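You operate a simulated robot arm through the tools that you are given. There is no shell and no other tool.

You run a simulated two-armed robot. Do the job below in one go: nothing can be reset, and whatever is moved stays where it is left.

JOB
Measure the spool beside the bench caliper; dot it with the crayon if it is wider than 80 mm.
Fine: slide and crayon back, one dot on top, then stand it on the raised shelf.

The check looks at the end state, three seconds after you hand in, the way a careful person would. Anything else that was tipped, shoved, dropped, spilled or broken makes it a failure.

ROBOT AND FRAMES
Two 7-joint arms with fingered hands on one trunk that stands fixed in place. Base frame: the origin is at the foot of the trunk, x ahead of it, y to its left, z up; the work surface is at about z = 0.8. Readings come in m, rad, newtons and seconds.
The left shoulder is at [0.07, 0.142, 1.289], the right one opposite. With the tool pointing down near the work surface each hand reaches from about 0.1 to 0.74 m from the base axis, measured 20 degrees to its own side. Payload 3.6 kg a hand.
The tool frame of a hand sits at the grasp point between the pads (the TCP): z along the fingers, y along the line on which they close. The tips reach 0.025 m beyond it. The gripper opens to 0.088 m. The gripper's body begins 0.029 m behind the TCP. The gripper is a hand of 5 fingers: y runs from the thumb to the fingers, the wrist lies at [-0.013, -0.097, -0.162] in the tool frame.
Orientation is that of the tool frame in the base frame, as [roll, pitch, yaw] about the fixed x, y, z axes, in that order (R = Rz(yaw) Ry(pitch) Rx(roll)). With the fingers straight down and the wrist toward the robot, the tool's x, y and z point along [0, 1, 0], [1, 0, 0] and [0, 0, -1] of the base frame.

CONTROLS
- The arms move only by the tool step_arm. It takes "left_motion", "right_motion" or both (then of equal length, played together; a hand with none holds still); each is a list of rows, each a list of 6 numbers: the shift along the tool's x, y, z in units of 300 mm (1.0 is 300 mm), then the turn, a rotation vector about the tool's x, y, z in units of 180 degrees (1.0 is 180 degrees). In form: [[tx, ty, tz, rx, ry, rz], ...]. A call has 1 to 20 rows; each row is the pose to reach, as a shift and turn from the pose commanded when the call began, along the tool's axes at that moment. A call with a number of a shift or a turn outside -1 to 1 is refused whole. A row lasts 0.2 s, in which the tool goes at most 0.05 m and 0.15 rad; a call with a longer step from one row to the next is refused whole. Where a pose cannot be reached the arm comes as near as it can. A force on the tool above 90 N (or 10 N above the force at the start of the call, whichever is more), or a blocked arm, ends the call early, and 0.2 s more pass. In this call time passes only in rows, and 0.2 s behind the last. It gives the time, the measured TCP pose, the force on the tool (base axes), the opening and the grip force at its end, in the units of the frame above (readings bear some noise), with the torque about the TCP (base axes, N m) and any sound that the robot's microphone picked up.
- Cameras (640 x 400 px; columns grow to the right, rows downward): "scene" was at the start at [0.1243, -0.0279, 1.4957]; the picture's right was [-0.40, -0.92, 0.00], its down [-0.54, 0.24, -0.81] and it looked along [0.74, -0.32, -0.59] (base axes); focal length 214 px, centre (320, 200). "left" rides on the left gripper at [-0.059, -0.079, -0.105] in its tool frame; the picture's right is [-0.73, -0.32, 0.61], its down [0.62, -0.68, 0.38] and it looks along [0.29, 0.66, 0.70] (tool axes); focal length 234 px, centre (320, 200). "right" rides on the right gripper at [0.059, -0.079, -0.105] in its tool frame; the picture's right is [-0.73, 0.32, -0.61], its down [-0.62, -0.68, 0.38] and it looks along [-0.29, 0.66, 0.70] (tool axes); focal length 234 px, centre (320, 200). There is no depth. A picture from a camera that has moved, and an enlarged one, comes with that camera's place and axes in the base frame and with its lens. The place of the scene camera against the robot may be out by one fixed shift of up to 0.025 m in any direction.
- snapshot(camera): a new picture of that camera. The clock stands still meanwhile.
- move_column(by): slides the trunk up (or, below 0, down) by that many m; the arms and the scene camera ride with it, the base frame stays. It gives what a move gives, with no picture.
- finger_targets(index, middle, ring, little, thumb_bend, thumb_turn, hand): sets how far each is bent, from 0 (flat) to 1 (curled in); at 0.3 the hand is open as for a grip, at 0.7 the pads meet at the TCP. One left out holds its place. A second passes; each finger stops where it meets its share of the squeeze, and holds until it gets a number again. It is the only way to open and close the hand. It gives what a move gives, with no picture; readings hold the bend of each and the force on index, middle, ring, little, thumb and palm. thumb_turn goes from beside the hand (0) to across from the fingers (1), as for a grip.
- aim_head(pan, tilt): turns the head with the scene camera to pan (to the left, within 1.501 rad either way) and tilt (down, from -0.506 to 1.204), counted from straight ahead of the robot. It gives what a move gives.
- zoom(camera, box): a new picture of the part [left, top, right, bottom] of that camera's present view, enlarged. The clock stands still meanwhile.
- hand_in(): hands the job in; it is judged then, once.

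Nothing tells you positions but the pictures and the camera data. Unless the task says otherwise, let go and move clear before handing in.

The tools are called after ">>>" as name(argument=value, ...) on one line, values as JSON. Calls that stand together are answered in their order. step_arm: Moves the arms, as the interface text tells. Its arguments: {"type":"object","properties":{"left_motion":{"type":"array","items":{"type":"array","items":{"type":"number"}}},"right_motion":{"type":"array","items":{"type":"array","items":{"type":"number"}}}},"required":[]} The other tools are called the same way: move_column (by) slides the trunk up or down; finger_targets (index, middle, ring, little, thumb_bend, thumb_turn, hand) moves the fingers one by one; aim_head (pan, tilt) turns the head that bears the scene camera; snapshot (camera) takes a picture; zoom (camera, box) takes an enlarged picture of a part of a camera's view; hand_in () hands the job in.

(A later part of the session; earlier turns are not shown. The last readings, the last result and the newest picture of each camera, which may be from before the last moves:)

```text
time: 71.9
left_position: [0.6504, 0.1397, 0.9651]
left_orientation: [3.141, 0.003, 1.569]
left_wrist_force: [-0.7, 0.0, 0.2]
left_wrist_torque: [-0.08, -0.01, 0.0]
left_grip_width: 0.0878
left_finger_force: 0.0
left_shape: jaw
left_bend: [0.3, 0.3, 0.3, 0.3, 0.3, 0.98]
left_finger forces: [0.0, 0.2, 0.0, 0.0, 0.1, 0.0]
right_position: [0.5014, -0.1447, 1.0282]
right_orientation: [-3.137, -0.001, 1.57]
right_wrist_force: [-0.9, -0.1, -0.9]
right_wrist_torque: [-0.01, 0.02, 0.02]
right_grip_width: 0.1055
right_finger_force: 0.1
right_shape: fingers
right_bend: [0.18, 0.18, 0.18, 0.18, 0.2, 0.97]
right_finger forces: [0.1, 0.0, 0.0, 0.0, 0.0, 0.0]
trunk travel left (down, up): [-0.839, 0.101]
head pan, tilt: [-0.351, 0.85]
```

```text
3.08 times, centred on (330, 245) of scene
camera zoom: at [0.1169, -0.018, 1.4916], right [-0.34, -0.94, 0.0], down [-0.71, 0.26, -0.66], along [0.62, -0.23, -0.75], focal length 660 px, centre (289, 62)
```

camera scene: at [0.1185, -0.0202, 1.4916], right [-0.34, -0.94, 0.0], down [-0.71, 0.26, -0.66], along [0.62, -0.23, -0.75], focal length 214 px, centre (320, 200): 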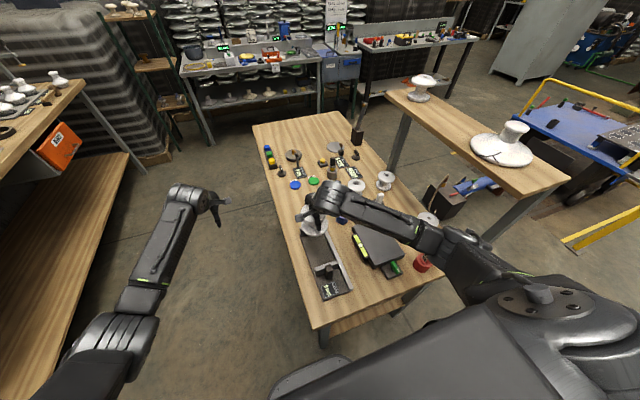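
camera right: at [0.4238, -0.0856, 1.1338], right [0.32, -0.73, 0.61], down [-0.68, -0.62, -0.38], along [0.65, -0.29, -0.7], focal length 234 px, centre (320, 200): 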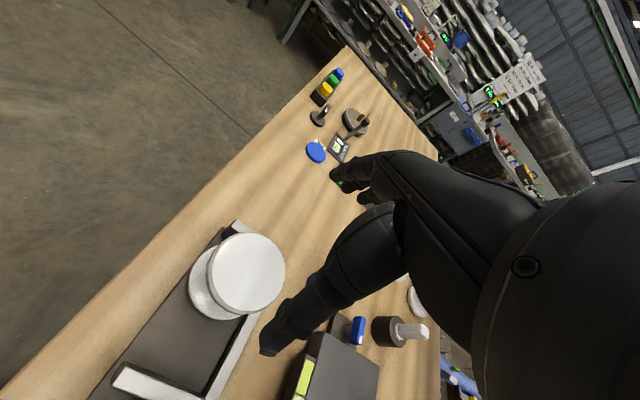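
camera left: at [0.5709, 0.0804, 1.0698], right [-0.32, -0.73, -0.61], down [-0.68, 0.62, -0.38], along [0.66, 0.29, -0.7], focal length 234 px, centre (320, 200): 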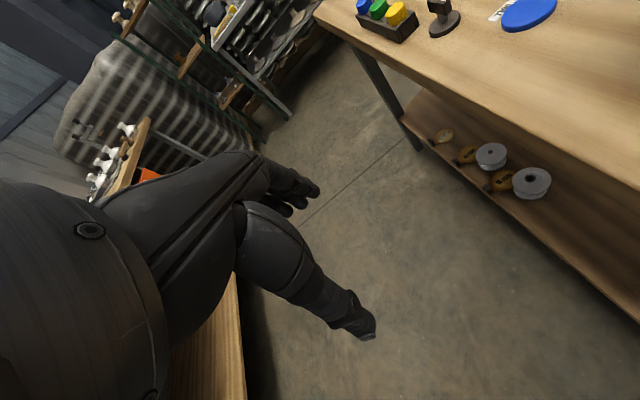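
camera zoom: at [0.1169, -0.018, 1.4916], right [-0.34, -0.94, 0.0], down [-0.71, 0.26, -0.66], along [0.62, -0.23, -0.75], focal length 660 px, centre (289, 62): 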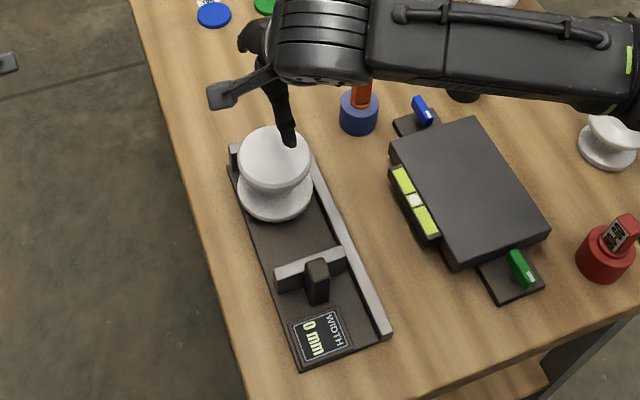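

The spool stands upright on the caliper plate. Next I'll study the slide and its knob.

>>> zoom(camera="right", box=[80, 210, 320, 400])

>>> zoom(camera="scene", box=[305, 240, 365, 310])

```text
2.11 times, centred on (200, 305) of right
camera zoom: at [0.4238, -0.0856, 1.1338], right [0.32, -0.73, 0.61], down [-0.68, -0.62, -0.38], along [0.65, -0.29, -0.7], focal length 493 px, centre (573, -21)
```

zoom: 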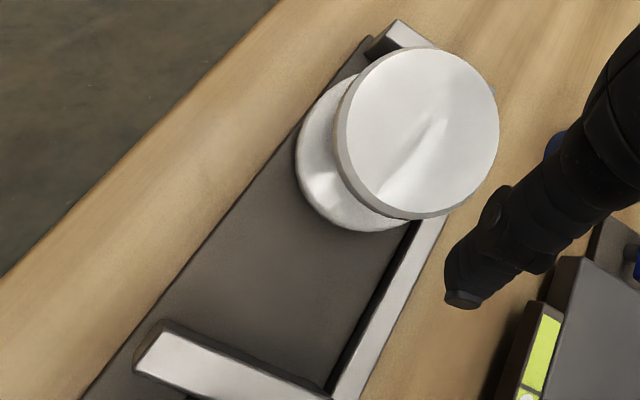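

```text
5.71 times, centred on (335, 275) of scene
camera zoom: at [0.1169, -0.018, 1.4916], right [-0.34, -0.94, 0.0], down [-0.71, 0.26, -0.66], along [0.62, -0.23, -0.75], focal length 1226 px, centre (234, -229)
```

zoom: 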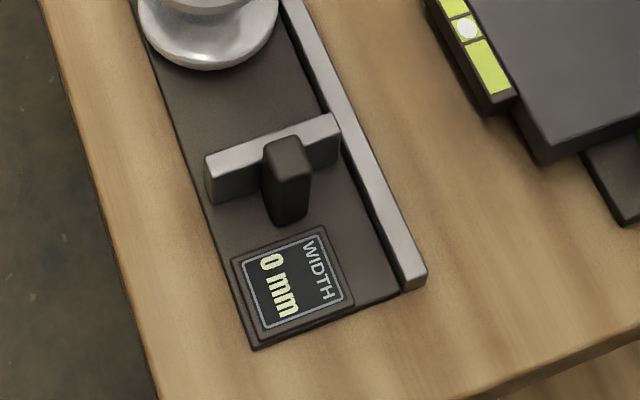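

The slide bar is at x≈0.392–0.4065, and its knob is a block of about 24 mm at (0.379, -0.149) with its top near z≈0.857. I'll turn the hand 90° so thumb and index can pinch the knob from left and right, keeping the fingers clear of the spool.

>>> step_arm(right_motion=[[-0.001, -0.031, 0, 0, 0, 0.0455], [-0.003, -0.061, 0, 0, 0, 0.091], [-0.004, -0.092, 0, 0, 0, 0.1365], [-0.005, -0.123, 0, 0, 0, 0.182], [-0.006, -0.154, 0, 0, 0, 0.2275], [-0.008, -0.184, 0, 0, 0, 0.273], [-0.009, -0.215, 0, 0, 0, 0.3185], [-0.01, -0.246, 0, 0, 0, 0.364], [-0.011, -0.277, 0, 0, 0, 0.4095], [-0.013, -0.307, 0, 0, 0, 0.455], [-0.014, -0.338, 0, 0, 0, 0.5]])

>>> snapshot(camera="right")

>>> snapshot(camera="scene")

```text
time: 74.3
left_position: [0.6494, 0.1368, 0.9651]
left_orientation: [3.141, 0.0, 1.57]
left_wrist_force: [0.4, -0.3, 0.7]
left_wrist_torque: [-0.01, -0.01, 0.0]
left_grip_width: 0.0877
left_finger_force: 0.1
left_shape: jaw
left_bend: [0.3, 0.3, 0.3, 0.3, 0.3, 0.98]
left_finger forces: [0.0, 0.0, 0.1, 0.0, 0.1, 0.1]
right_position: [0.4143, -0.1531, 1.0319]
right_orientation: [-3.135, 0.028, 0.002]
right_wrist_force: [-0.6, 0.0, 0.1]
right_wrist_torque: [0.02, 0.0, -0.01]
right_grip_width: 0.1061
right_finger_force: 0.1
right_shape: fingers
right_bend: [0.18, 0.18, 0.18, 0.18, 0.2, 0.97]
right_finger forces: [0.0, 0.1, 0.0, 0.1, 0.0, 0.1]
right hand out of reach, approached as far as the arm can: row 10, 11
trunk travel left (down, up): [-0.839, 0.101]
head pan, tilt: [-0.351, 0.85]
```

```text
taken
camera right: at [0.4767, -0.0746, 1.1362], right [-0.71, -0.33, 0.63], down [-0.64, 0.68, -0.36], along [-0.31, -0.65, -0.69], focal length 234 px, centre (320, 200)
```

right: 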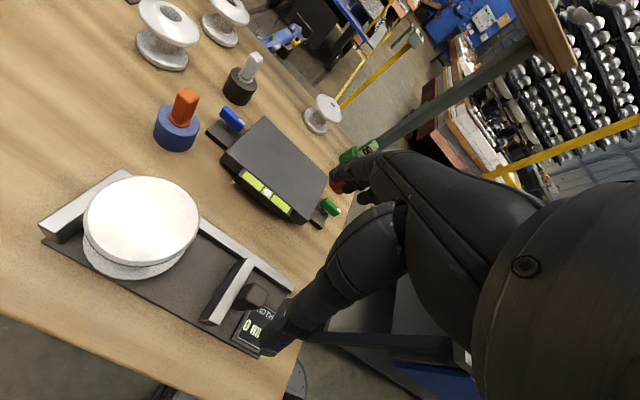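

```text
taken
camera scene: at [0.1183, -0.0221, 1.4915], right [-0.34, -0.94, 0.0], down [-0.71, 0.26, -0.66], along [0.62, -0.23, -0.75], focal length 214 px, centre (320, 200)
```

scene: 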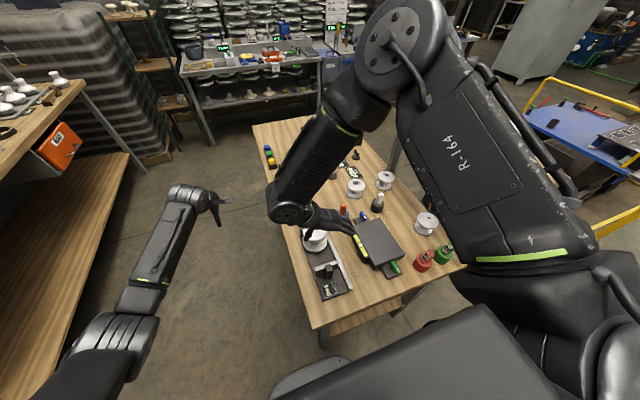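

The hand has turned to yaw≈0, and the view now shows the caliper, spool, slide and display well. I'll zoom in on the slide and knob from here.

>>> zoom(camera="right", box=[180, 230, 320, 360])

>>> zoom(camera="right", box=[30, 160, 310, 360])

>>> zoom(camera="scene", box=[280, 190, 380, 310])

```text
3.08 times, centred on (250, 295) of right
camera zoom: at [0.4767, -0.0746, 1.1362], right [-0.71, -0.33, 0.63], down [-0.64, 0.68, -0.36], along [-0.31, -0.65, -0.69], focal length 720 px, centre (535, -92)
```

zoom: 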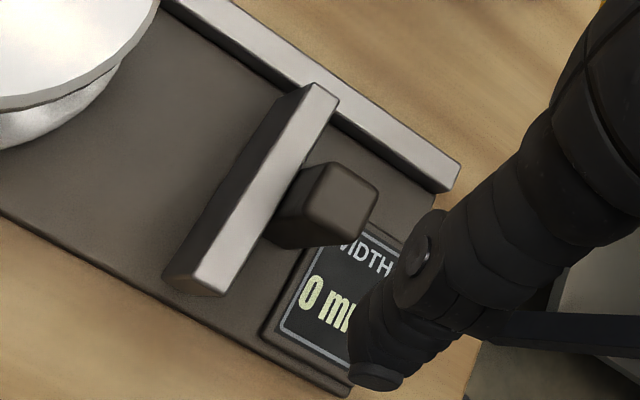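

```text
2.00 times, centred on (170, 260) of right
camera zoom: at [0.4767, -0.0746, 1.1362], right [-0.71, -0.33, 0.63], down [-0.64, 0.68, -0.36], along [-0.31, -0.65, -0.69], focal length 468 px, centre (620, 80)
```

zoom: 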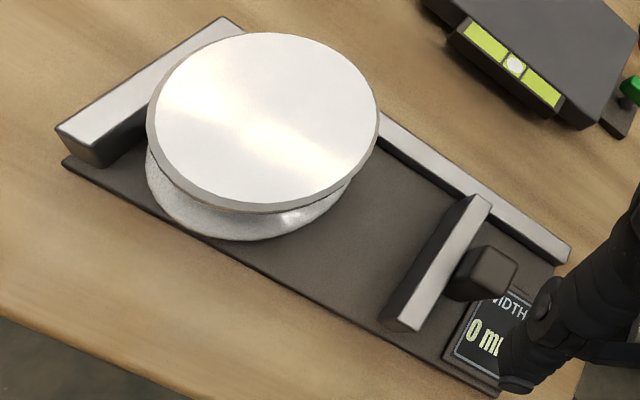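

```text
3.33 times, centred on (330, 250) of scene
camera zoom: at [0.1183, -0.0221, 1.4915], right [-0.34, -0.94, 0.0], down [-0.71, 0.26, -0.66], along [0.62, -0.23, -0.75], focal length 715 px, centre (287, 33)
```

zoom: 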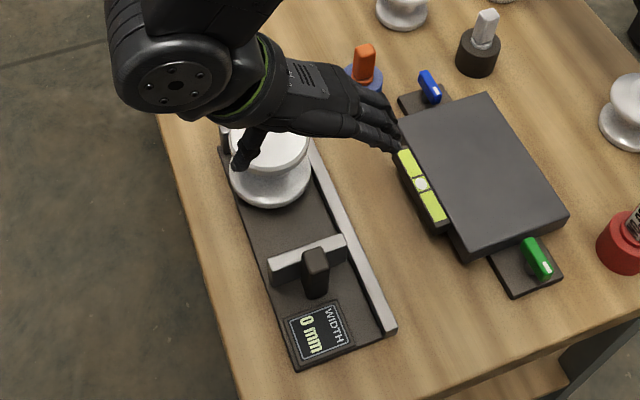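

The knob is taller than the bar: its top is at z≈0.875, centred near (0.381, -0.150). I'll narrow the thumb and index opening a little, keep the other fingers open, and come down above the knob.

>>> finger_targets(hand="right", index=0.36, middle=0.2, ring=0.2, little=0.2, thumb_bend=0.36)

>>> step_arm(right_motion=[[-0.033, -0.003, 0.115, 0, 0, 0], [-0.067, -0.007, 0.23, 0, 0, 0], [-0.1, -0.01, 0.3, 0, 0, 0]])

>>> snapshot(camera="right")

>>> snapshot(camera="scene")

```text
time: 75.3
left_position: [0.649, 0.1389, 0.965]
left_orientation: [3.14, 0.0, 1.571]
left_wrist_force: [0.5, -0.1, -0.6]
left_wrist_torque: [0.03, -0.01, 0.02]
left_grip_width: 0.0875
left_finger_force: 0.1
left_shape: jaw
left_bend: [0.3, 0.3, 0.3, 0.3, 0.3, 0.98]
left_finger forces: [0.0, 0.1, 0.0, 0.0, 0.0, 0.1]
right_position: [0.4145, -0.1503, 1.0328]
right_orientation: [-3.138, 0.028, 0.006]
right_wrist_force: [-0.3, -0.6, 1.0]
right_wrist_torque: [-0.02, 0.01, -0.02]
right_grip_width: 0.0728
right_finger_force: 0.1
right_shape: fingers
right_bend: [0.36, 0.2, 0.2, 0.2, 0.36, 0.98]
right_finger forces: [0.0, 0.1, 0.1, 0.0, 0.1, 0.1]
trunk travel left (down, up): [-0.839, 0.101]
head pan, tilt: [-0.351, 0.85]
```

```text
time: 76.1
left_position: [0.6482, 0.1388, 0.9656]
left_orientation: [-3.141, -0.001, 1.573]
left_wrist_force: [-0.5, 1.0, 0.1]
left_wrist_torque: [0.02, 0.0, 0.0]
left_grip_width: 0.0877
left_finger_force: 0.1
left_shape: jaw
left_bend: [0.3, 0.3, 0.3, 0.3, 0.3, 0.98]
left_finger forces: [0.0, 0.0, 0.0, 0.1, 0.0, 0.1]
right_position: [0.4449, -0.147, 0.961]
right_orientation: [-3.139, 0.014, 0.003]
right_wrist_force: [-0.6, -0.4, 0.8]
right_wrist_torque: [0.0, 0.0, 0.01]
right_grip_width: 0.0727
right_finger_force: 0.1
right_shape: fingers
right_bend: [0.36, 0.2, 0.2, 0.2, 0.36, 0.98]
right_finger forces: [0.0, 0.1, 0.0, 0.0, 0.0, 0.1]
right hand out of reach, approached as far as the arm can: row 1, 2, 3
trunk travel left (down, up): [-0.839, 0.101]
head pan, tilt: [-0.351, 0.85]
```

```text
taken
camera right: at [0.5052, -0.0689, 1.0658], right [-0.72, -0.33, 0.62], down [-0.63, 0.68, -0.37], along [-0.3, -0.66, -0.69], focal length 234 px, centre (320, 200)
```

right: 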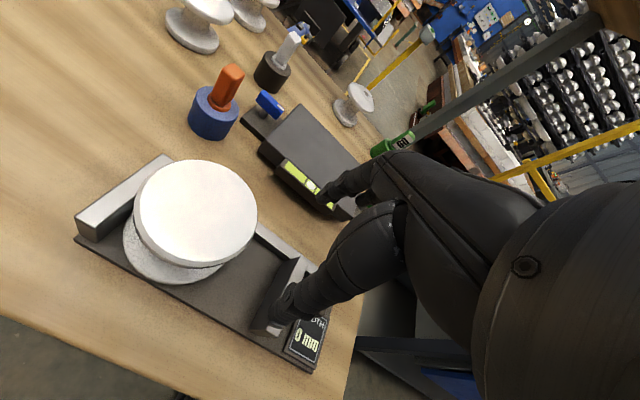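

```text
taken
camera scene: at [0.1176, -0.0199, 1.4917], right [-0.34, -0.94, 0.0], down [-0.71, 0.26, -0.66], along [0.62, -0.23, -0.75], focal length 214 px, centre (320, 200)
```

scene: 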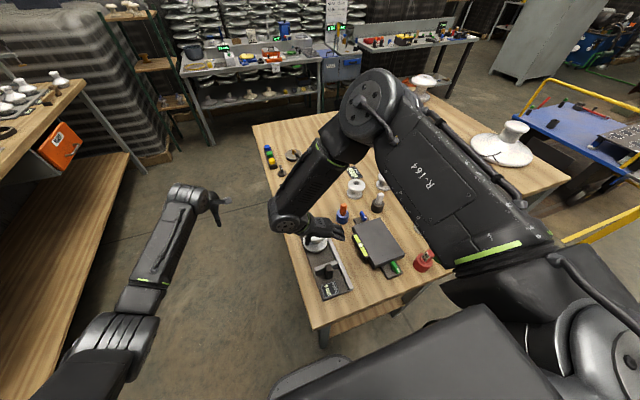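

The knob can't be reached in this orientation with the elbow up. I'll rotate back the same way I came and see whether the elbow comes down again.

>>> step_arm(right_motion=[[0, 0, -0.1, 0, 0, 0], [0.017, 0, -0.22, 0, 0, -0.0455], [0.034, -0.001, -0.227, 0, 0, -0.091], [0.051, -0.002, -0.227, 0, 0, -0.1365], [0.068, -0.003, -0.227, 0, 0, -0.182], [0.085, -0.004, -0.227, 0, 0, -0.2275], [0.102, -0.005, -0.227, 0, 0, -0.273], [0.119, -0.005, -0.227, 0, 0, -0.3185], [0.136, -0.006, -0.227, 0, 0, -0.364], [0.153, -0.007, -0.227, 0, 0, -0.4095], [0.17, -0.007, -0.227, 0, 0, -0.455], [0.185, -0.007, -0.227, 0, 0, -0.5]])

>>> snapshot(camera="scene")

```text
time: 78.7
left_position: [0.65, 0.1381, 0.9651]
left_orientation: [-3.142, 0.0, 1.573]
left_wrist_force: [0.6, 0.4, 0.6]
left_wrist_torque: [-0.04, -0.02, 0.0]
left_grip_width: 0.0879
left_finger_force: 0.2
left_shape: jaw
left_bend: [0.3, 0.3, 0.3, 0.3, 0.3, 0.98]
left_finger forces: [0.0, 0.1, 0.0, 0.0, 0.1, 0.1]
right_position: [0.4998, -0.1461, 1.0311]
right_orientation: [-3.14, 0.0, 1.573]
right_wrist_force: [0.5, -0.7, 0.8]
right_wrist_torque: [0.01, 0.0, 0.0]
right_grip_width: 0.0727
right_finger_force: 0.0
right_shape: fingers
right_bend: [0.36, 0.2, 0.2, 0.2, 0.36, 0.98]
right_finger forces: [0.0, 0.0, 0.1, 0.0, 0.0, 0.1]
trunk travel left (down, up): [-0.839, 0.101]
head pan, tilt: [-0.351, 0.85]
```

```text
taken
camera scene: at [0.1176, -0.0206, 1.4916], right [-0.34, -0.94, 0.0], down [-0.71, 0.26, -0.66], along [0.62, -0.23, -0.75], focal length 214 px, centre (320, 200)
```

scene: 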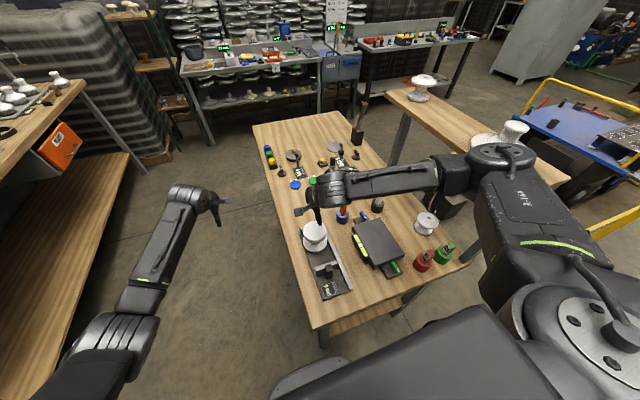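

The elbow has come back down beside the shoulder. I'll approach the knob with a 45°-ish pinch (yaw≈0.9), thumb behind-left and index ahead-right, which keeps the other fingers away from the spool.

>>> step_arm(right_motion=[[-0.003, -0.08, 0.0, 0, 0, 0.04], [-0.006, -0.16, 0.03, 0, 0, 0.08], [-0.009, -0.24, 0.08, 0, 0, 0.12], [-0.011, -0.32, 0.15, 0, 0, 0.16], [-0.013, -0.397, 0.2, 0, 0, 0.2], [-0.013, -0.397, 0.25, 0, 0, 0.21]])

>>> snapshot(camera="right")

>>> snapshot(camera="scene")

```text
time: 80.1
left_position: [0.6498, 0.1387, 0.9655]
left_orientation: [-3.141, -0.001, 1.572]
left_wrist_force: [-0.4, 0.8, 0.4]
left_wrist_torque: [-0.01, -0.02, -0.01]
left_grip_width: 0.0878
left_finger_force: 0.1
left_shape: jaw
left_bend: [0.3, 0.3, 0.3, 0.3, 0.3, 0.98]
left_finger forces: [0.0, 0.0, 0.0, 0.0, 0.1, 0.1]
right_position: [0.3788, -0.1505, 0.9546]
right_orientation: [-3.141, -0.001, 0.91]
right_wrist_force: [-0.5, -0.3, -0.3]
right_wrist_torque: [0.0, 0.01, -0.01]
right_grip_width: 0.0726
right_finger_force: 0.1
right_shape: fingers
right_bend: [0.36, 0.2, 0.2, 0.2, 0.36, 0.98]
right_finger forces: [0.0, 0.0, 0.0, 0.1, 0.0, 0.1]
trunk travel left (down, up): [-0.839, 0.101]
head pan, tilt: [-0.351, 0.85]
```

```text
taken
camera right: at [0.3543, -0.0554, 1.06], right [-0.19, -0.77, 0.61], down [-0.92, -0.07, -0.38], along [0.34, -0.63, -0.7], focal length 234 px, centre (320, 200)
```

right: 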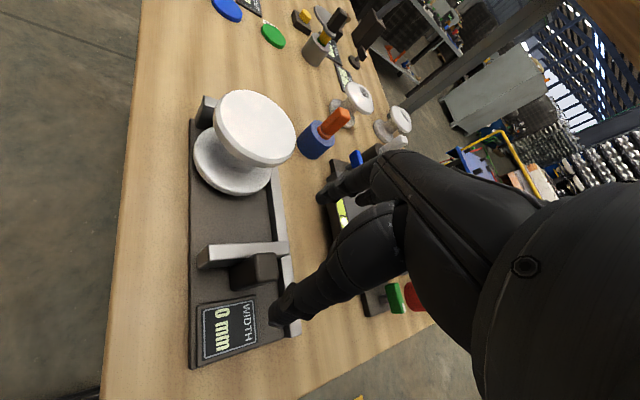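

```text
taken
camera scene: at [0.1183, -0.0204, 1.4916], right [-0.34, -0.94, 0.0], down [-0.71, 0.26, -0.66], along [0.62, -0.23, -0.75], focal length 214 px, centre (320, 200)
```

scene: 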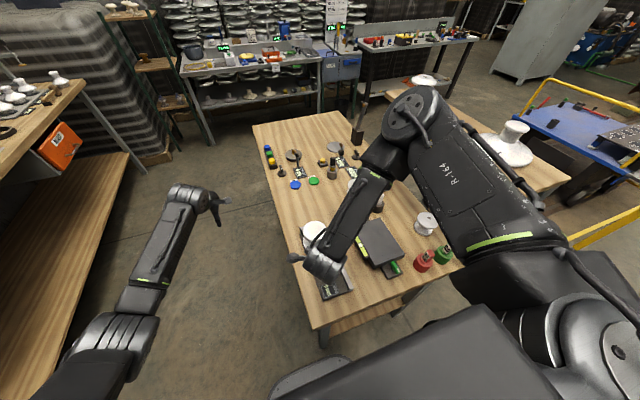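

The hand reaches this pose, and the camera shows the knob, slide and display well. I'll zoom in to place the pinch on the knob.

>>> zoom(camera="right", box=[180, 220, 320, 370])

>>> zoom(camera="right", box=[180, 80, 320, 200])

```text
2.67 times, centred on (250, 295) of right
camera zoom: at [0.3543, -0.0554, 1.06], right [-0.19, -0.77, 0.61], down [-0.92, -0.07, -0.38], along [0.34, -0.63, -0.7], focal length 624 px, centre (507, -53)
```

zoom: 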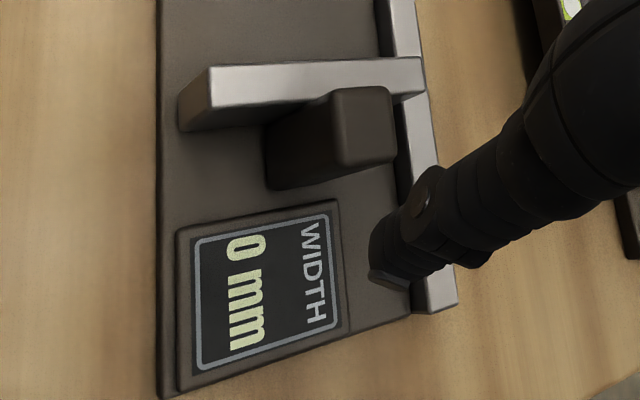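

```text
3.33 times, centred on (250, 140) of right
camera zoom: at [0.3543, -0.0554, 1.06], right [-0.19, -0.77, 0.61], down [-0.92, -0.07, -0.38], along [0.34, -0.63, -0.7], focal length 781 px, centre (553, 400)
```

zoom: 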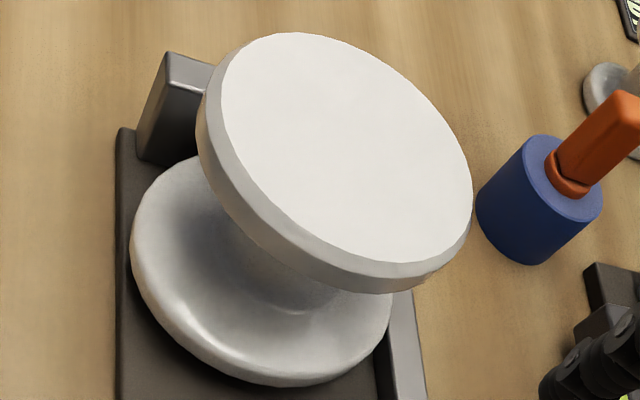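

The knob top is centred at about (0.377, -0.150, 0.875). I'll shift about 3 mm and lower so the fingertips straddle the knob, still above the bar.

>>> step_arm(right_motion=[[-0.007, -0.009, 0.1, 0, 0, 0], [-0.007, -0.009, 0.2, 0, 0, 0], [-0.007, -0.009, 0.28, 0, 0, 0]])

>>> zoom(camera="right", box=[160, 150, 420, 350])

```text
time: 80.9
left_position: [0.65, 0.1393, 0.9658]
left_orientation: [-3.141, -0.001, 1.571]
left_wrist_force: [-0.5, -0.9, 0.4]
left_wrist_torque: [0.03, 0.0, 0.04]
left_grip_width: 0.0878
left_finger_force: 0.0
left_shape: jaw
left_bend: [0.3, 0.3, 0.3, 0.3, 0.3, 0.98]
left_finger forces: [0.0, 0.0, 0.0, 0.1, 0.0, 0.0]
right_position: [0.3769, -0.1488, 0.8689]
right_orientation: [3.14, 0.001, 0.911]
right_wrist_force: [0.1, -0.3, 0.6]
right_wrist_torque: [0.01, 0.02, -0.01]
right_grip_width: 0.0727
right_finger_force: 0.0
right_shape: fingers
right_bend: [0.36, 0.2, 0.2, 0.2, 0.36, 0.98]
right_finger forces: [0.0, 0.0, 0.0, 0.0, 0.0, 0.0]
trunk travel left (down, up): [-0.839, 0.101]
head pan, tilt: [-0.351, 0.85]
```

```text
2.00 times, centred on (290, 250) of right
camera zoom: at [0.3506, -0.0554, 0.9751], right [-0.19, -0.77, 0.61], down [-0.92, -0.08, -0.38], along [0.34, -0.63, -0.7], focal length 468 px, centre (380, 100)
```

zoom: 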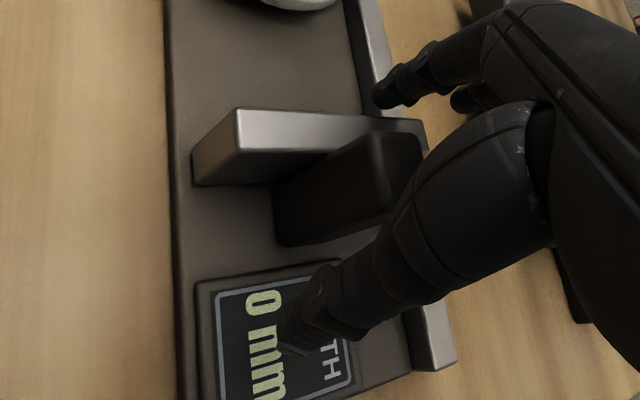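

The knob sits centred between thumb and index. I'll close these two onto it.

>>> finger_targets(hand="right", index=0.5, thumb_bend=0.5)

>>> finger_targets(hand="right", index=0.64, thumb_bend=0.64)

>>> zoom(camera="right", box=[160, 150, 420, 350])

```text
time: 81.9
left_position: [0.6506, 0.1378, 0.964]
left_orientation: [3.141, 0.0, 1.571]
left_wrist_force: [0.6, 0.0, 0.6]
left_wrist_torque: [0.01, 0.01, -0.02]
left_grip_width: 0.0877
left_finger_force: 0.1
left_shape: jaw
left_bend: [0.3, 0.3, 0.3, 0.3, 0.3, 0.98]
left_finger forces: [0.0, 0.0, 0.0, 0.0, 0.0, 0.1]
right_position: [0.3779, -0.1509, 0.8697]
right_orientation: [-3.141, 0.001, 0.912]
right_wrist_force: [4.4, -2.2, -0.6]
right_wrist_torque: [-0.04, -0.1, 0.04]
right_grip_width: 0.0493
right_finger_force: 2.1
right_shape: fingers
right_bend: [0.43, 0.2, 0.2, 0.2, 0.5, 1.0]
right_finger forces: [4.3, 0.1, 0.0, 0.2, 0.1, 0.0]
trunk travel left (down, up): [-0.839, 0.101]
head pan, tilt: [-0.351, 0.85]
```

```text
time: 82.9
left_position: [0.65, 0.1379, 0.9649]
left_orientation: [-3.141, 0.0, 1.571]
left_wrist_force: [0.6, 0.6, -0.5]
left_wrist_torque: [-0.03, 0.0, -0.02]
left_grip_width: 0.0878
left_finger_force: 0.1
left_shape: jaw
left_bend: [0.3, 0.3, 0.3, 0.3, 0.3, 0.98]
left_finger forces: [0.0, 0.0, 0.0, 0.0, 0.1, 0.1]
right_position: [0.3775, -0.1493, 0.8697]
right_orientation: [-3.14, -0.001, 0.911]
right_wrist_force: [4.8, -1.5, 0.9]
right_wrist_torque: [-0.04, -0.08, 0.01]
right_grip_width: 0.0405
right_finger_force: 5.8
right_shape: fingers
right_bend: [0.44, 0.2, 0.2, 0.2, 0.58, 1.0]
right_finger forces: [7.0, 0.1, 0.0, 0.1, 3.9, 0.1]
trunk travel left (down, up): [-0.839, 0.101]
head pan, tilt: [-0.351, 0.85]
```

```text
2.00 times, centred on (290, 250) of right
camera zoom: at [0.3512, -0.0554, 0.9752], right [-0.19, -0.77, 0.61], down [-0.92, -0.08, -0.38], along [0.34, -0.63, -0.7], focal length 468 px, centre (380, 100)
```

zoom: 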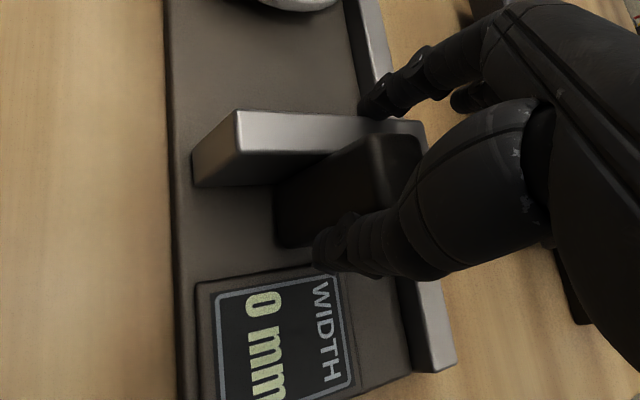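

Thumb and index hold the knob. I'll try a small forward push of 10 mm and see whether the slide follows.

>>> step_arm(right_motion=[[0.01, 0.013, 0, 0, 0, 0], [0.0205, 0.0263, 0, 0, 0, 0]])

>>> zoom(camera="right", box=[160, 150, 420, 350])

```text
time: 83.5
left_position: [0.6508, 0.1378, 0.9664]
left_orientation: [-3.141, 0.0, 1.57]
left_wrist_force: [0.5, 0.2, -0.6]
left_wrist_torque: [0.02, 0.01, 0.02]
left_grip_width: 0.0876
left_finger_force: 0.0
left_shape: jaw
left_bend: [0.3, 0.3, 0.3, 0.3, 0.3, 0.98]
left_finger forces: [0.0, 0.0, 0.0, 0.0, 0.0, 0.0]
right_position: [0.3862, -0.1501, 0.8697]
right_orientation: [-3.14, 0.0, 0.912]
right_wrist_force: [-1.0, -1.5, -0.3]
right_wrist_torque: [-0.05, -0.04, 0.02]
right_grip_width: 0.0397
right_finger_force: 5.2
right_shape: fingers
right_bend: [0.46, 0.2, 0.2, 0.2, 0.57, 1.0]
right_finger forces: [5.2, 0.0, 0.0, 0.1, 6.2, 0.0]
trunk travel left (down, up): [-0.839, 0.101]
head pan, tilt: [-0.351, 0.85]
```

```text
2.00 times, centred on (290, 250) of right
camera zoom: at [0.361, -0.055, 0.9754], right [-0.19, -0.77, 0.61], down [-0.92, -0.08, -0.38], along [0.34, -0.63, -0.7], focal length 468 px, centre (380, 100)
```

zoom: 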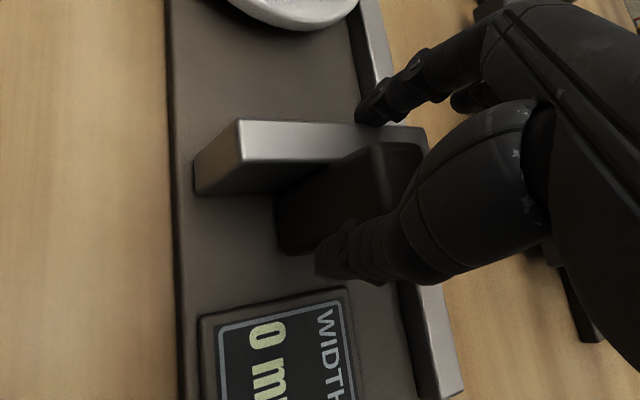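

The slide follows the hand. I'll push it on about 45 mm in gentle steps, watching forces.

>>> step_arm(right_motion=[[0.0184, 0.0237, 0, 0, 0, 0], [0.0368, 0.0474, 0, 0, 0, 0], [0.0552, 0.071, 0, 0, 0, 0], [0.0737, 0.0947, 0, 0, 0, 0], [0.0921, 0.1184, 0, 0, 0, 0]])

>>> snapshot(camera="right")

>>> zoom(camera="scene", box=[280, 190, 380, 310])

```text
time: 84.7
left_position: [0.6504, 0.1387, 0.9654]
left_orientation: [-3.141, 0.0, 1.573]
left_wrist_force: [-0.7, 0.2, 1.1]
left_wrist_torque: [-0.01, -0.02, -0.02]
left_grip_width: 0.0877
left_finger_force: 0.1
left_shape: jaw
left_bend: [0.3, 0.3, 0.3, 0.3, 0.3, 0.98]
left_finger forces: [0.0, 0.0, 0.0, 0.0, 0.0, 0.0]
right_position: [0.4313, -0.1483, 0.8711]
right_orientation: [3.141, -0.002, 0.912]
right_wrist_force: [-1.3, -0.8, -0.3]
right_wrist_torque: [-0.03, -0.01, 0.01]
right_grip_width: 0.0392
right_finger_force: 6.4
right_shape: fingers
right_bend: [0.47, 0.2, 0.2, 0.2, 0.57, 1.0]
right_finger forces: [5.3, 0.0, 0.0, 0.0, 6.3, 0.0]
trunk travel left (down, up): [-0.839, 0.101]
head pan, tilt: [-0.351, 0.85]
```

```text
taken
camera right: at [0.4057, -0.055, 0.9754], right [-0.19, -0.77, 0.61], down [-0.92, -0.08, -0.38], along [0.34, -0.63, -0.7], focal length 234 px, centre (320, 200)
```

right: 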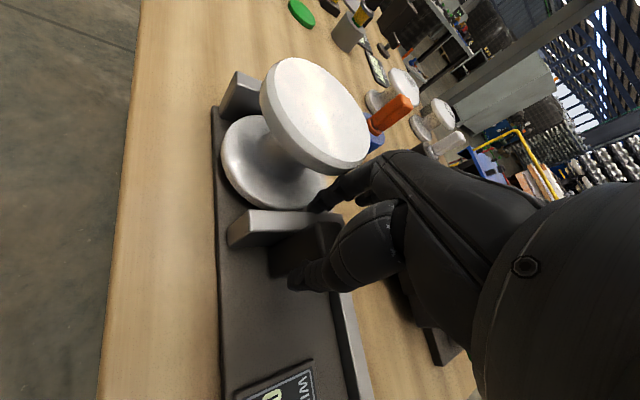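

```text
3.33 times, centred on (330, 250) of scene
camera zoom: at [0.1177, -0.0201, 1.4916], right [-0.34, -0.94, 0.0], down [-0.71, 0.26, -0.66], along [0.62, -0.23, -0.75], focal length 715 px, centre (287, 33)
```

zoom: 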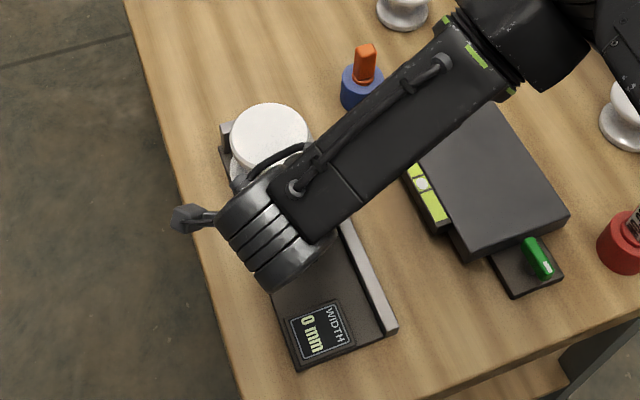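

The slide is close to the spool and the display is visible from the head. I'll advance slowly until it makes contact.

>>> step_arm(right_motion=[[0.0082, 0.0105, 0, 0, 0, 0], [0.0164, 0.021, 0, 0, 0, 0], [0.0246, 0.0316, 0, 0, 0, 0]])

>>> snapshot(camera="right")

>>> zoom(camera="scene", box=[300, 230, 360, 310])

```text
time: 85.5
left_position: [0.6489, 0.1391, 0.9653]
left_orientation: [3.141, 0.0, 1.571]
left_wrist_force: [-0.4, 0.2, 0.6]
left_wrist_torque: [0.03, -0.03, 0.02]
left_grip_width: 0.0877
left_finger_force: 0.1
left_shape: jaw
left_bend: [0.3, 0.3, 0.3, 0.3, 0.3, 0.98]
left_finger forces: [0.1, 0.1, 0.1, 0.1, 0.1, 0.1]
right_position: [0.4428, -0.15, 0.871]
right_orientation: [-3.14, 0.0, 0.909]
right_wrist_force: [-9.4, -1.4, -0.4]
right_wrist_torque: [-0.02, -0.08, -0.05]
right_grip_width: 0.039
right_finger_force: 10.1
right_shape: fingers
right_bend: [0.49, 0.2, 0.2, 0.2, 0.55, 1.0]
right_finger forces: [11.6, 0.0, 0.1, 0.0, 8.7, 0.0]
trunk travel left (down, up): [-0.839, 0.101]
head pan, tilt: [-0.351, 0.85]
```

```text
taken
camera right: at [0.4166, -0.0552, 0.9757], right [-0.19, -0.77, 0.61], down [-0.92, -0.07, -0.38], along [0.34, -0.63, -0.7], focal length 234 px, centre (320, 200)
```

right: 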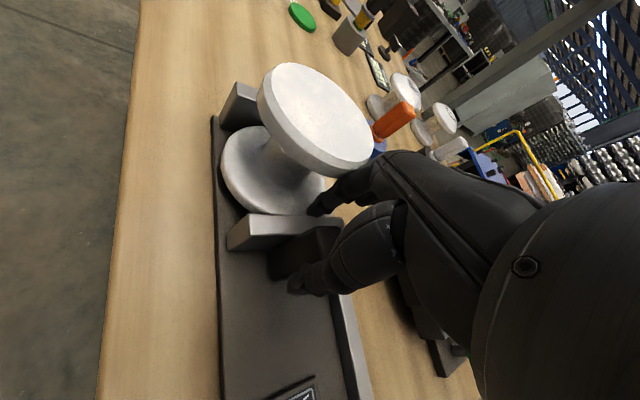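

```text
5.00 times, centred on (330, 270) of scene
camera zoom: at [0.1164, -0.0201, 1.4917], right [-0.34, -0.94, 0.0], down [-0.7, 0.26, -0.66], along [0.62, -0.23, -0.75], focal length 1072 px, centre (270, -150)
```

zoom: 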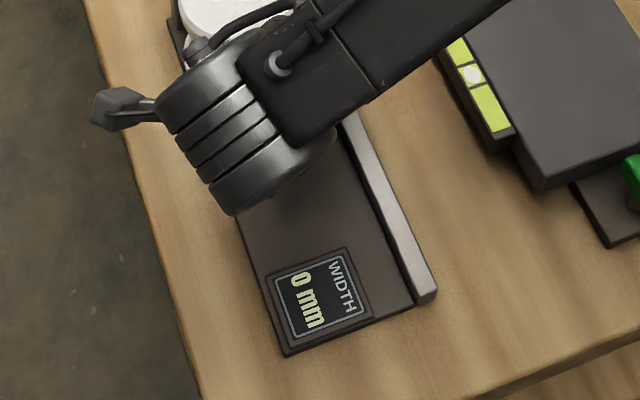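

The bar has met the spool with about 9 N. I'll keep pushing gently so the spool slides to the fixed jaw.

>>> step_arm(right_motion=[[0.0061, 0.0079, 0, 0, 0, 0], [0.0123, 0.0158, 0, 0, 0, 0], [0.0184, 0.0237, 0, 0, 0, 0]])

>>> snapshot(camera="right")

>>> zoom(camera="scene", box=[300, 230, 360, 310])

```text
time: 86.3
left_position: [0.6487, 0.139, 0.9663]
left_orientation: [3.139, 0.002, 1.57]
left_wrist_force: [0.2, 0.7, -0.5]
left_wrist_torque: [-0.02, 0.01, -0.02]
left_grip_width: 0.088
left_finger_force: 0.0
left_shape: jaw
left_bend: [0.3, 0.3, 0.3, 0.3, 0.3, 0.98]
left_finger forces: [0.1, 0.0, 0.0, 0.0, 0.1, 0.1]
right_position: [0.4519, -0.1477, 0.8726]
right_orientation: [3.138, -0.002, 0.913]
right_wrist_force: [-8.8, 1.9, 6.9]
right_wrist_torque: [0.09, -0.34, -0.15]
right_grip_width: 0.0256
right_finger_force: 9.2
right_shape: fingers
right_bend: [0.58, 0.2, 0.2, 0.2, 0.58, 1.0]
right_finger forces: [14.9, 0.0, 0.1, 0.0, 4.0, 0.0]
trunk travel left (down, up): [-0.839, 0.101]
head pan, tilt: [-0.351, 0.85]
```

```text
taken
camera right: at [0.4251, -0.0535, 0.9778], right [-0.19, -0.77, 0.61], down [-0.92, -0.08, -0.39], along [0.35, -0.63, -0.69], focal length 234 px, centre (320, 200)
```

right: 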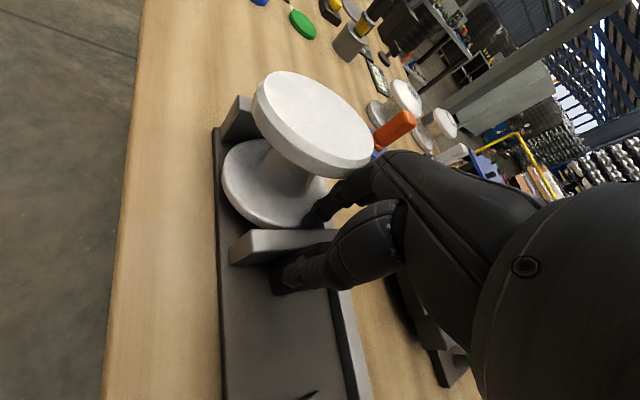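

```text
5.00 times, centred on (330, 270) of scene
camera zoom: at [0.1139, -0.0181, 1.4923], right [-0.34, -0.94, 0.0], down [-0.7, 0.26, -0.66], along [0.62, -0.23, -0.75], focal length 1072 px, centre (270, -150)
```

zoom: 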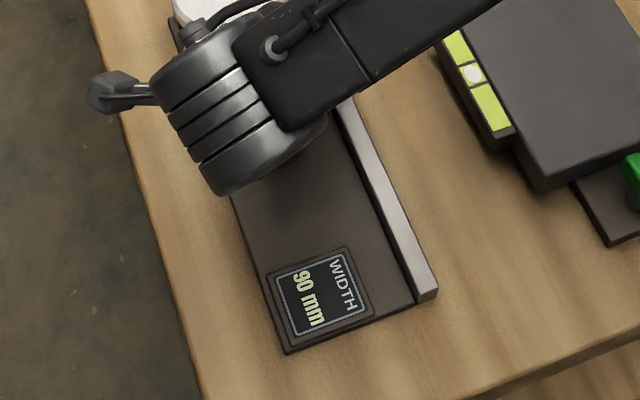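

The display now reads about 90 mm, but the index finger may be in between. I'll look closely.

>>> zoom(camera="right", box=[200, 60, 400, 310])

>>> zoom(camera="scene", box=[315, 270, 345, 305])

```text
1.60 times, centred on (300, 185) of right
camera zoom: at [0.4251, -0.0535, 0.9778], right [-0.19, -0.77, 0.61], down [-0.92, -0.08, -0.39], along [0.35, -0.63, -0.69], focal length 375 px, centre (352, 224)
```

zoom: 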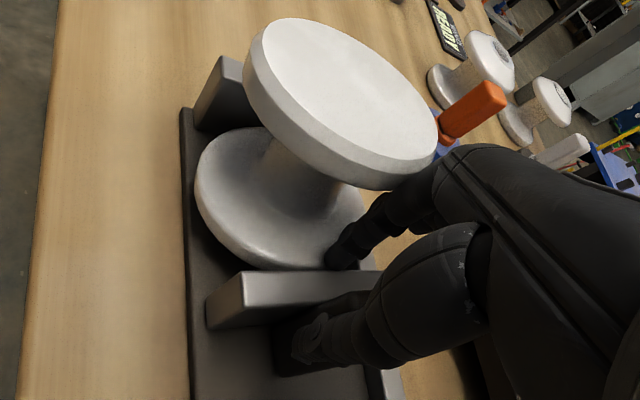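

```text
11.43 times, centred on (330, 288) of scene
camera zoom: at [0.1139, -0.0181, 1.4923], right [-0.34, -0.94, 0.0], down [-0.7, 0.26, -0.66], along [0.62, -0.23, -0.75], focal length 2451 px, centre (206, -800)
```

zoom: 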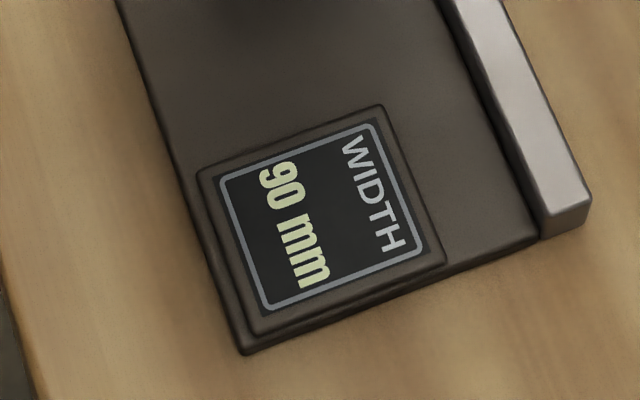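

The display clearly reads 90 mm, and the wide bottom flange matches that, so the spool is wider than 80 mm and must be dotted. Next I'll pull the slide back by the knob.

>>> step_arm(right_motion=[[-0.0102, -0.0132, 0, 0, 0, 0], [-0.0205, -0.0263, 0, 0, 0, 0], [-0.0307, -0.0395, 0, 0, 0, 0]])

>>> snapshot(camera="right")

>>> zoom(camera="scene", box=[280, 190, 380, 310])

```text
time: 87.1
left_position: [0.6495, 0.1386, 0.9658]
left_orientation: [-3.141, 0.002, 1.57]
left_wrist_force: [0.0, -0.2, 0.2]
left_wrist_torque: [0.0, -0.03, 0.01]
left_grip_width: 0.0877
left_finger_force: 0.1
left_shape: jaw
left_bend: [0.3, 0.3, 0.3, 0.3, 0.3, 0.98]
left_finger forces: [0.0, 0.0, 0.0, 0.0, 0.0, 0.0]
right_position: [0.438, -0.1492, 0.8695]
right_orientation: [3.14, 0.001, 0.911]
right_wrist_force: [-1.3, 5.4, 3.9]
right_wrist_torque: [0.1, 0.0, -0.1]
right_grip_width: 0.0255
right_finger_force: 4.9
right_shape: fingers
right_bend: [0.56, 0.2, 0.2, 0.2, 0.6, 0.99]
right_finger forces: [3.8, 0.1, 0.0, 0.0, 5.4, 0.0]
trunk travel left (down, up): [-0.839, 0.101]
head pan, tilt: [-0.351, 0.85]
```

```text
taken
camera right: at [0.4114, -0.0537, 0.976], right [-0.19, -0.77, 0.61], down [-0.92, -0.08, -0.38], along [0.34, -0.63, -0.7], focal length 234 px, centre (320, 200)
```

right: 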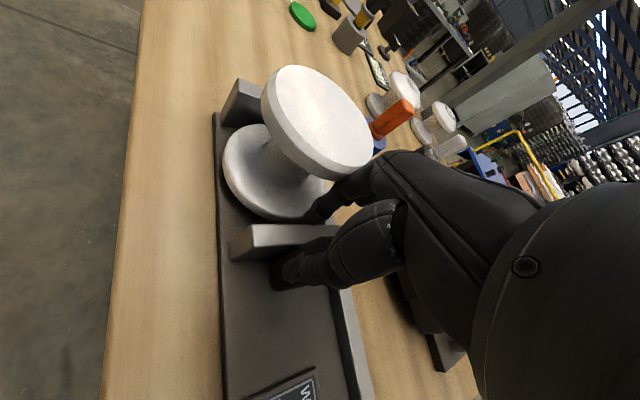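

```text
3.33 times, centred on (330, 250) of scene
camera zoom: at [0.1171, -0.0185, 1.4917], right [-0.34, -0.94, 0.0], down [-0.71, 0.26, -0.66], along [0.62, -0.23, -0.75], focal length 715 px, centre (287, 33)
```

zoom: 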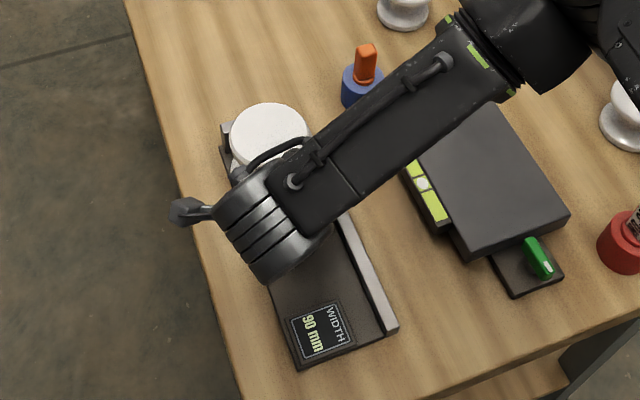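

Both the slide and the spool seem to have come back about 9 mm together. I'll check what the index finger is touching before pulling more.

>>> zoom(camera="right", box=[220, 140, 380, 300])

>>> zoom(camera="scene", box=[305, 200, 355, 250])

```text
2.50 times, centred on (300, 220) of right
camera zoom: at [0.4114, -0.0537, 0.976], right [-0.19, -0.77, 0.61], down [-0.92, -0.08, -0.38], along [0.34, -0.63, -0.7], focal length 585 px, centre (370, 150)
```

zoom: 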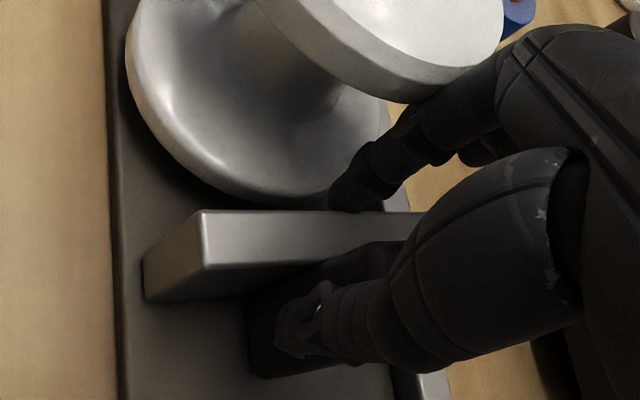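

```text
8.00 times, centred on (330, 225) of scene
camera zoom: at [0.1171, -0.0185, 1.4917], right [-0.34, -0.94, 0.0], down [-0.71, 0.26, -0.66], along [0.62, -0.23, -0.75], focal length 1716 px, centre (240, 0)
```

zoom: 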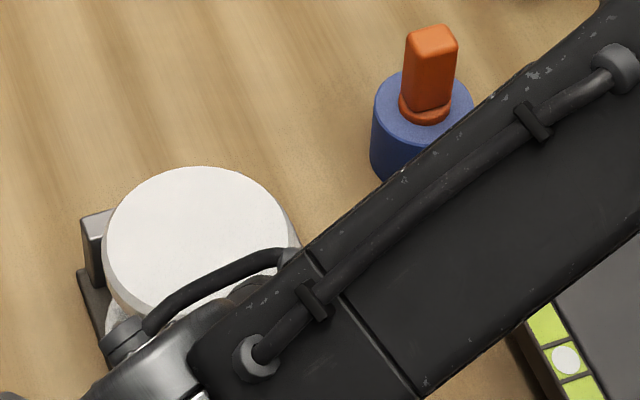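

The index tip is pressing on the spool's lower flange and dragging it. I'll raise the hand 7 mm so it clears, then continue pulling the knob.

>>> step_arm(right_motion=[[0, 0, -0.012, 0, 0, 0], [0, 0, -0.024, 0, 0, 0], [-0.0102, -0.0132, -0.024, 0, 0, 0], [-0.0205, -0.0263, -0.024, 0, 0, 0], [-0.0307, -0.0395, -0.024, 0, 0, 0]])

>>> snapshot(camera="right")

>>> zoom(camera="right", box=[220, 140, 380, 300])

```text
time: 88.3
left_position: [0.6494, 0.1399, 0.9653]
left_orientation: [-3.141, 0.002, 1.571]
left_wrist_force: [0.1, 0.5, -0.3]
left_wrist_torque: [0.03, -0.01, -0.03]
left_grip_width: 0.0877
left_finger_force: 0.0
left_shape: jaw
left_bend: [0.3, 0.3, 0.3, 0.3, 0.3, 0.98]
left_finger forces: [0.0, 0.0, 0.0, 0.1, 0.0, 0.1]
right_position: [0.423, -0.1481, 0.8775]
right_orientation: [-3.141, 0.002, 0.912]
right_wrist_force: [0.9, 4.4, -1.8]
right_wrist_torque: [0.04, -0.04, -0.05]
right_grip_width: 0.0228
right_finger_force: 2.6
right_shape: fingers
right_bend: [0.57, 0.2, 0.2, 0.2, 0.6, 0.99]
right_finger forces: [0.3, 0.0, 0.1, 0.0, 4.9, 0.1]
trunk travel left (down, up): [-0.839, 0.101]
head pan, tilt: [-0.351, 0.85]
```

```text
taken
camera right: at [0.3971, -0.054, 0.9827], right [-0.19, -0.77, 0.61], down [-0.92, -0.08, -0.38], along [0.34, -0.63, -0.7], focal length 234 px, centre (320, 200)
```

right: 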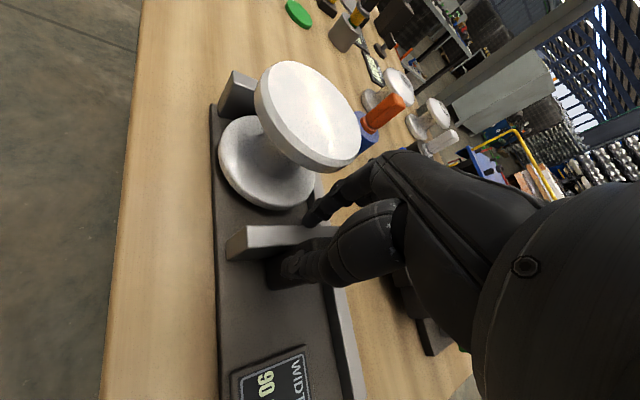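

```text
2.50 times, centred on (300, 220) of right
camera zoom: at [0.3971, -0.054, 0.9827], right [-0.19, -0.77, 0.61], down [-0.92, -0.08, -0.38], along [0.34, -0.63, -0.7], focal length 585 px, centre (370, 150)
```

zoom: 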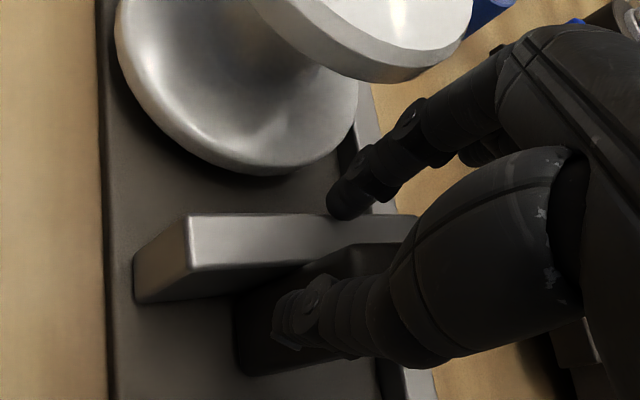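

The slide is now separate from the spool and following the hand. By my estimate it needs to go back about 34 mm more, so I'll pull 28 mm and look.

>>> step_arm(right_motion=[[-0.0143, -0.0184, 0, 0, 0, 0], [-0.0286, -0.0368, 0, 0, 0, 0], [-0.043, -0.0553, 0, 0, 0, 0], [-0.0573, -0.0737, 0, 0, 0, 0]])

>>> zoom(camera="right", box=[160, 150, 420, 350])

>>> zoom(camera="scene", box=[280, 190, 380, 310])

```text
time: 89.3
left_position: [0.649, 0.1393, 0.9635]
left_orientation: [3.141, 0.003, 1.571]
left_wrist_force: [-0.1, 0.2, -0.1]
left_wrist_torque: [0.04, -0.02, 0.02]
left_grip_width: 0.0877
left_finger_force: 0.0
left_shape: jaw
left_bend: [0.3, 0.3, 0.3, 0.3, 0.3, 0.98]
left_finger forces: [0.0, 0.1, 0.0, 0.0, 0.0, 0.0]
right_position: [0.3936, -0.1494, 0.8782]
right_orientation: [-3.14, 0.001, 0.911]
right_wrist_force: [1.2, 5.3, -1.8]
right_wrist_torque: [0.1, -0.05, -0.09]
right_grip_width: 0.0224
right_finger_force: 2.2
right_shape: fingers
right_bend: [0.57, 0.2, 0.2, 0.2, 0.6, 0.99]
right_finger forces: [0.4, 0.1, 0.1, 0.0, 5.3, 0.0]
trunk travel left (down, up): [-0.839, 0.101]
head pan, tilt: [-0.351, 0.85]
```

```text
2.00 times, centred on (290, 250) of right
camera zoom: at [0.3687, -0.0541, 0.9827], right [-0.19, -0.77, 0.61], down [-0.92, -0.08, -0.38], along [0.34, -0.63, -0.7], focal length 468 px, centre (380, 100)
```

zoom: 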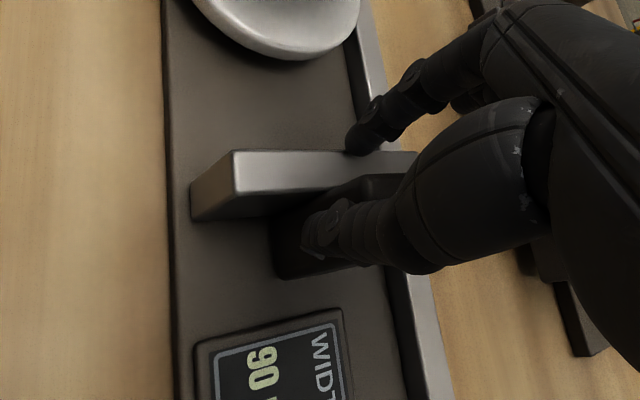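

```text
3.33 times, centred on (330, 250) of scene
camera zoom: at [0.1179, -0.0183, 1.4916], right [-0.34, -0.94, 0.0], down [-0.71, 0.26, -0.66], along [0.62, -0.23, -0.75], focal length 715 px, centre (287, 33)
```

zoom: 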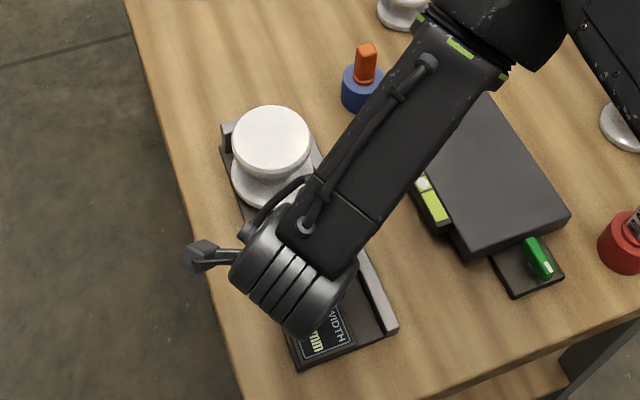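

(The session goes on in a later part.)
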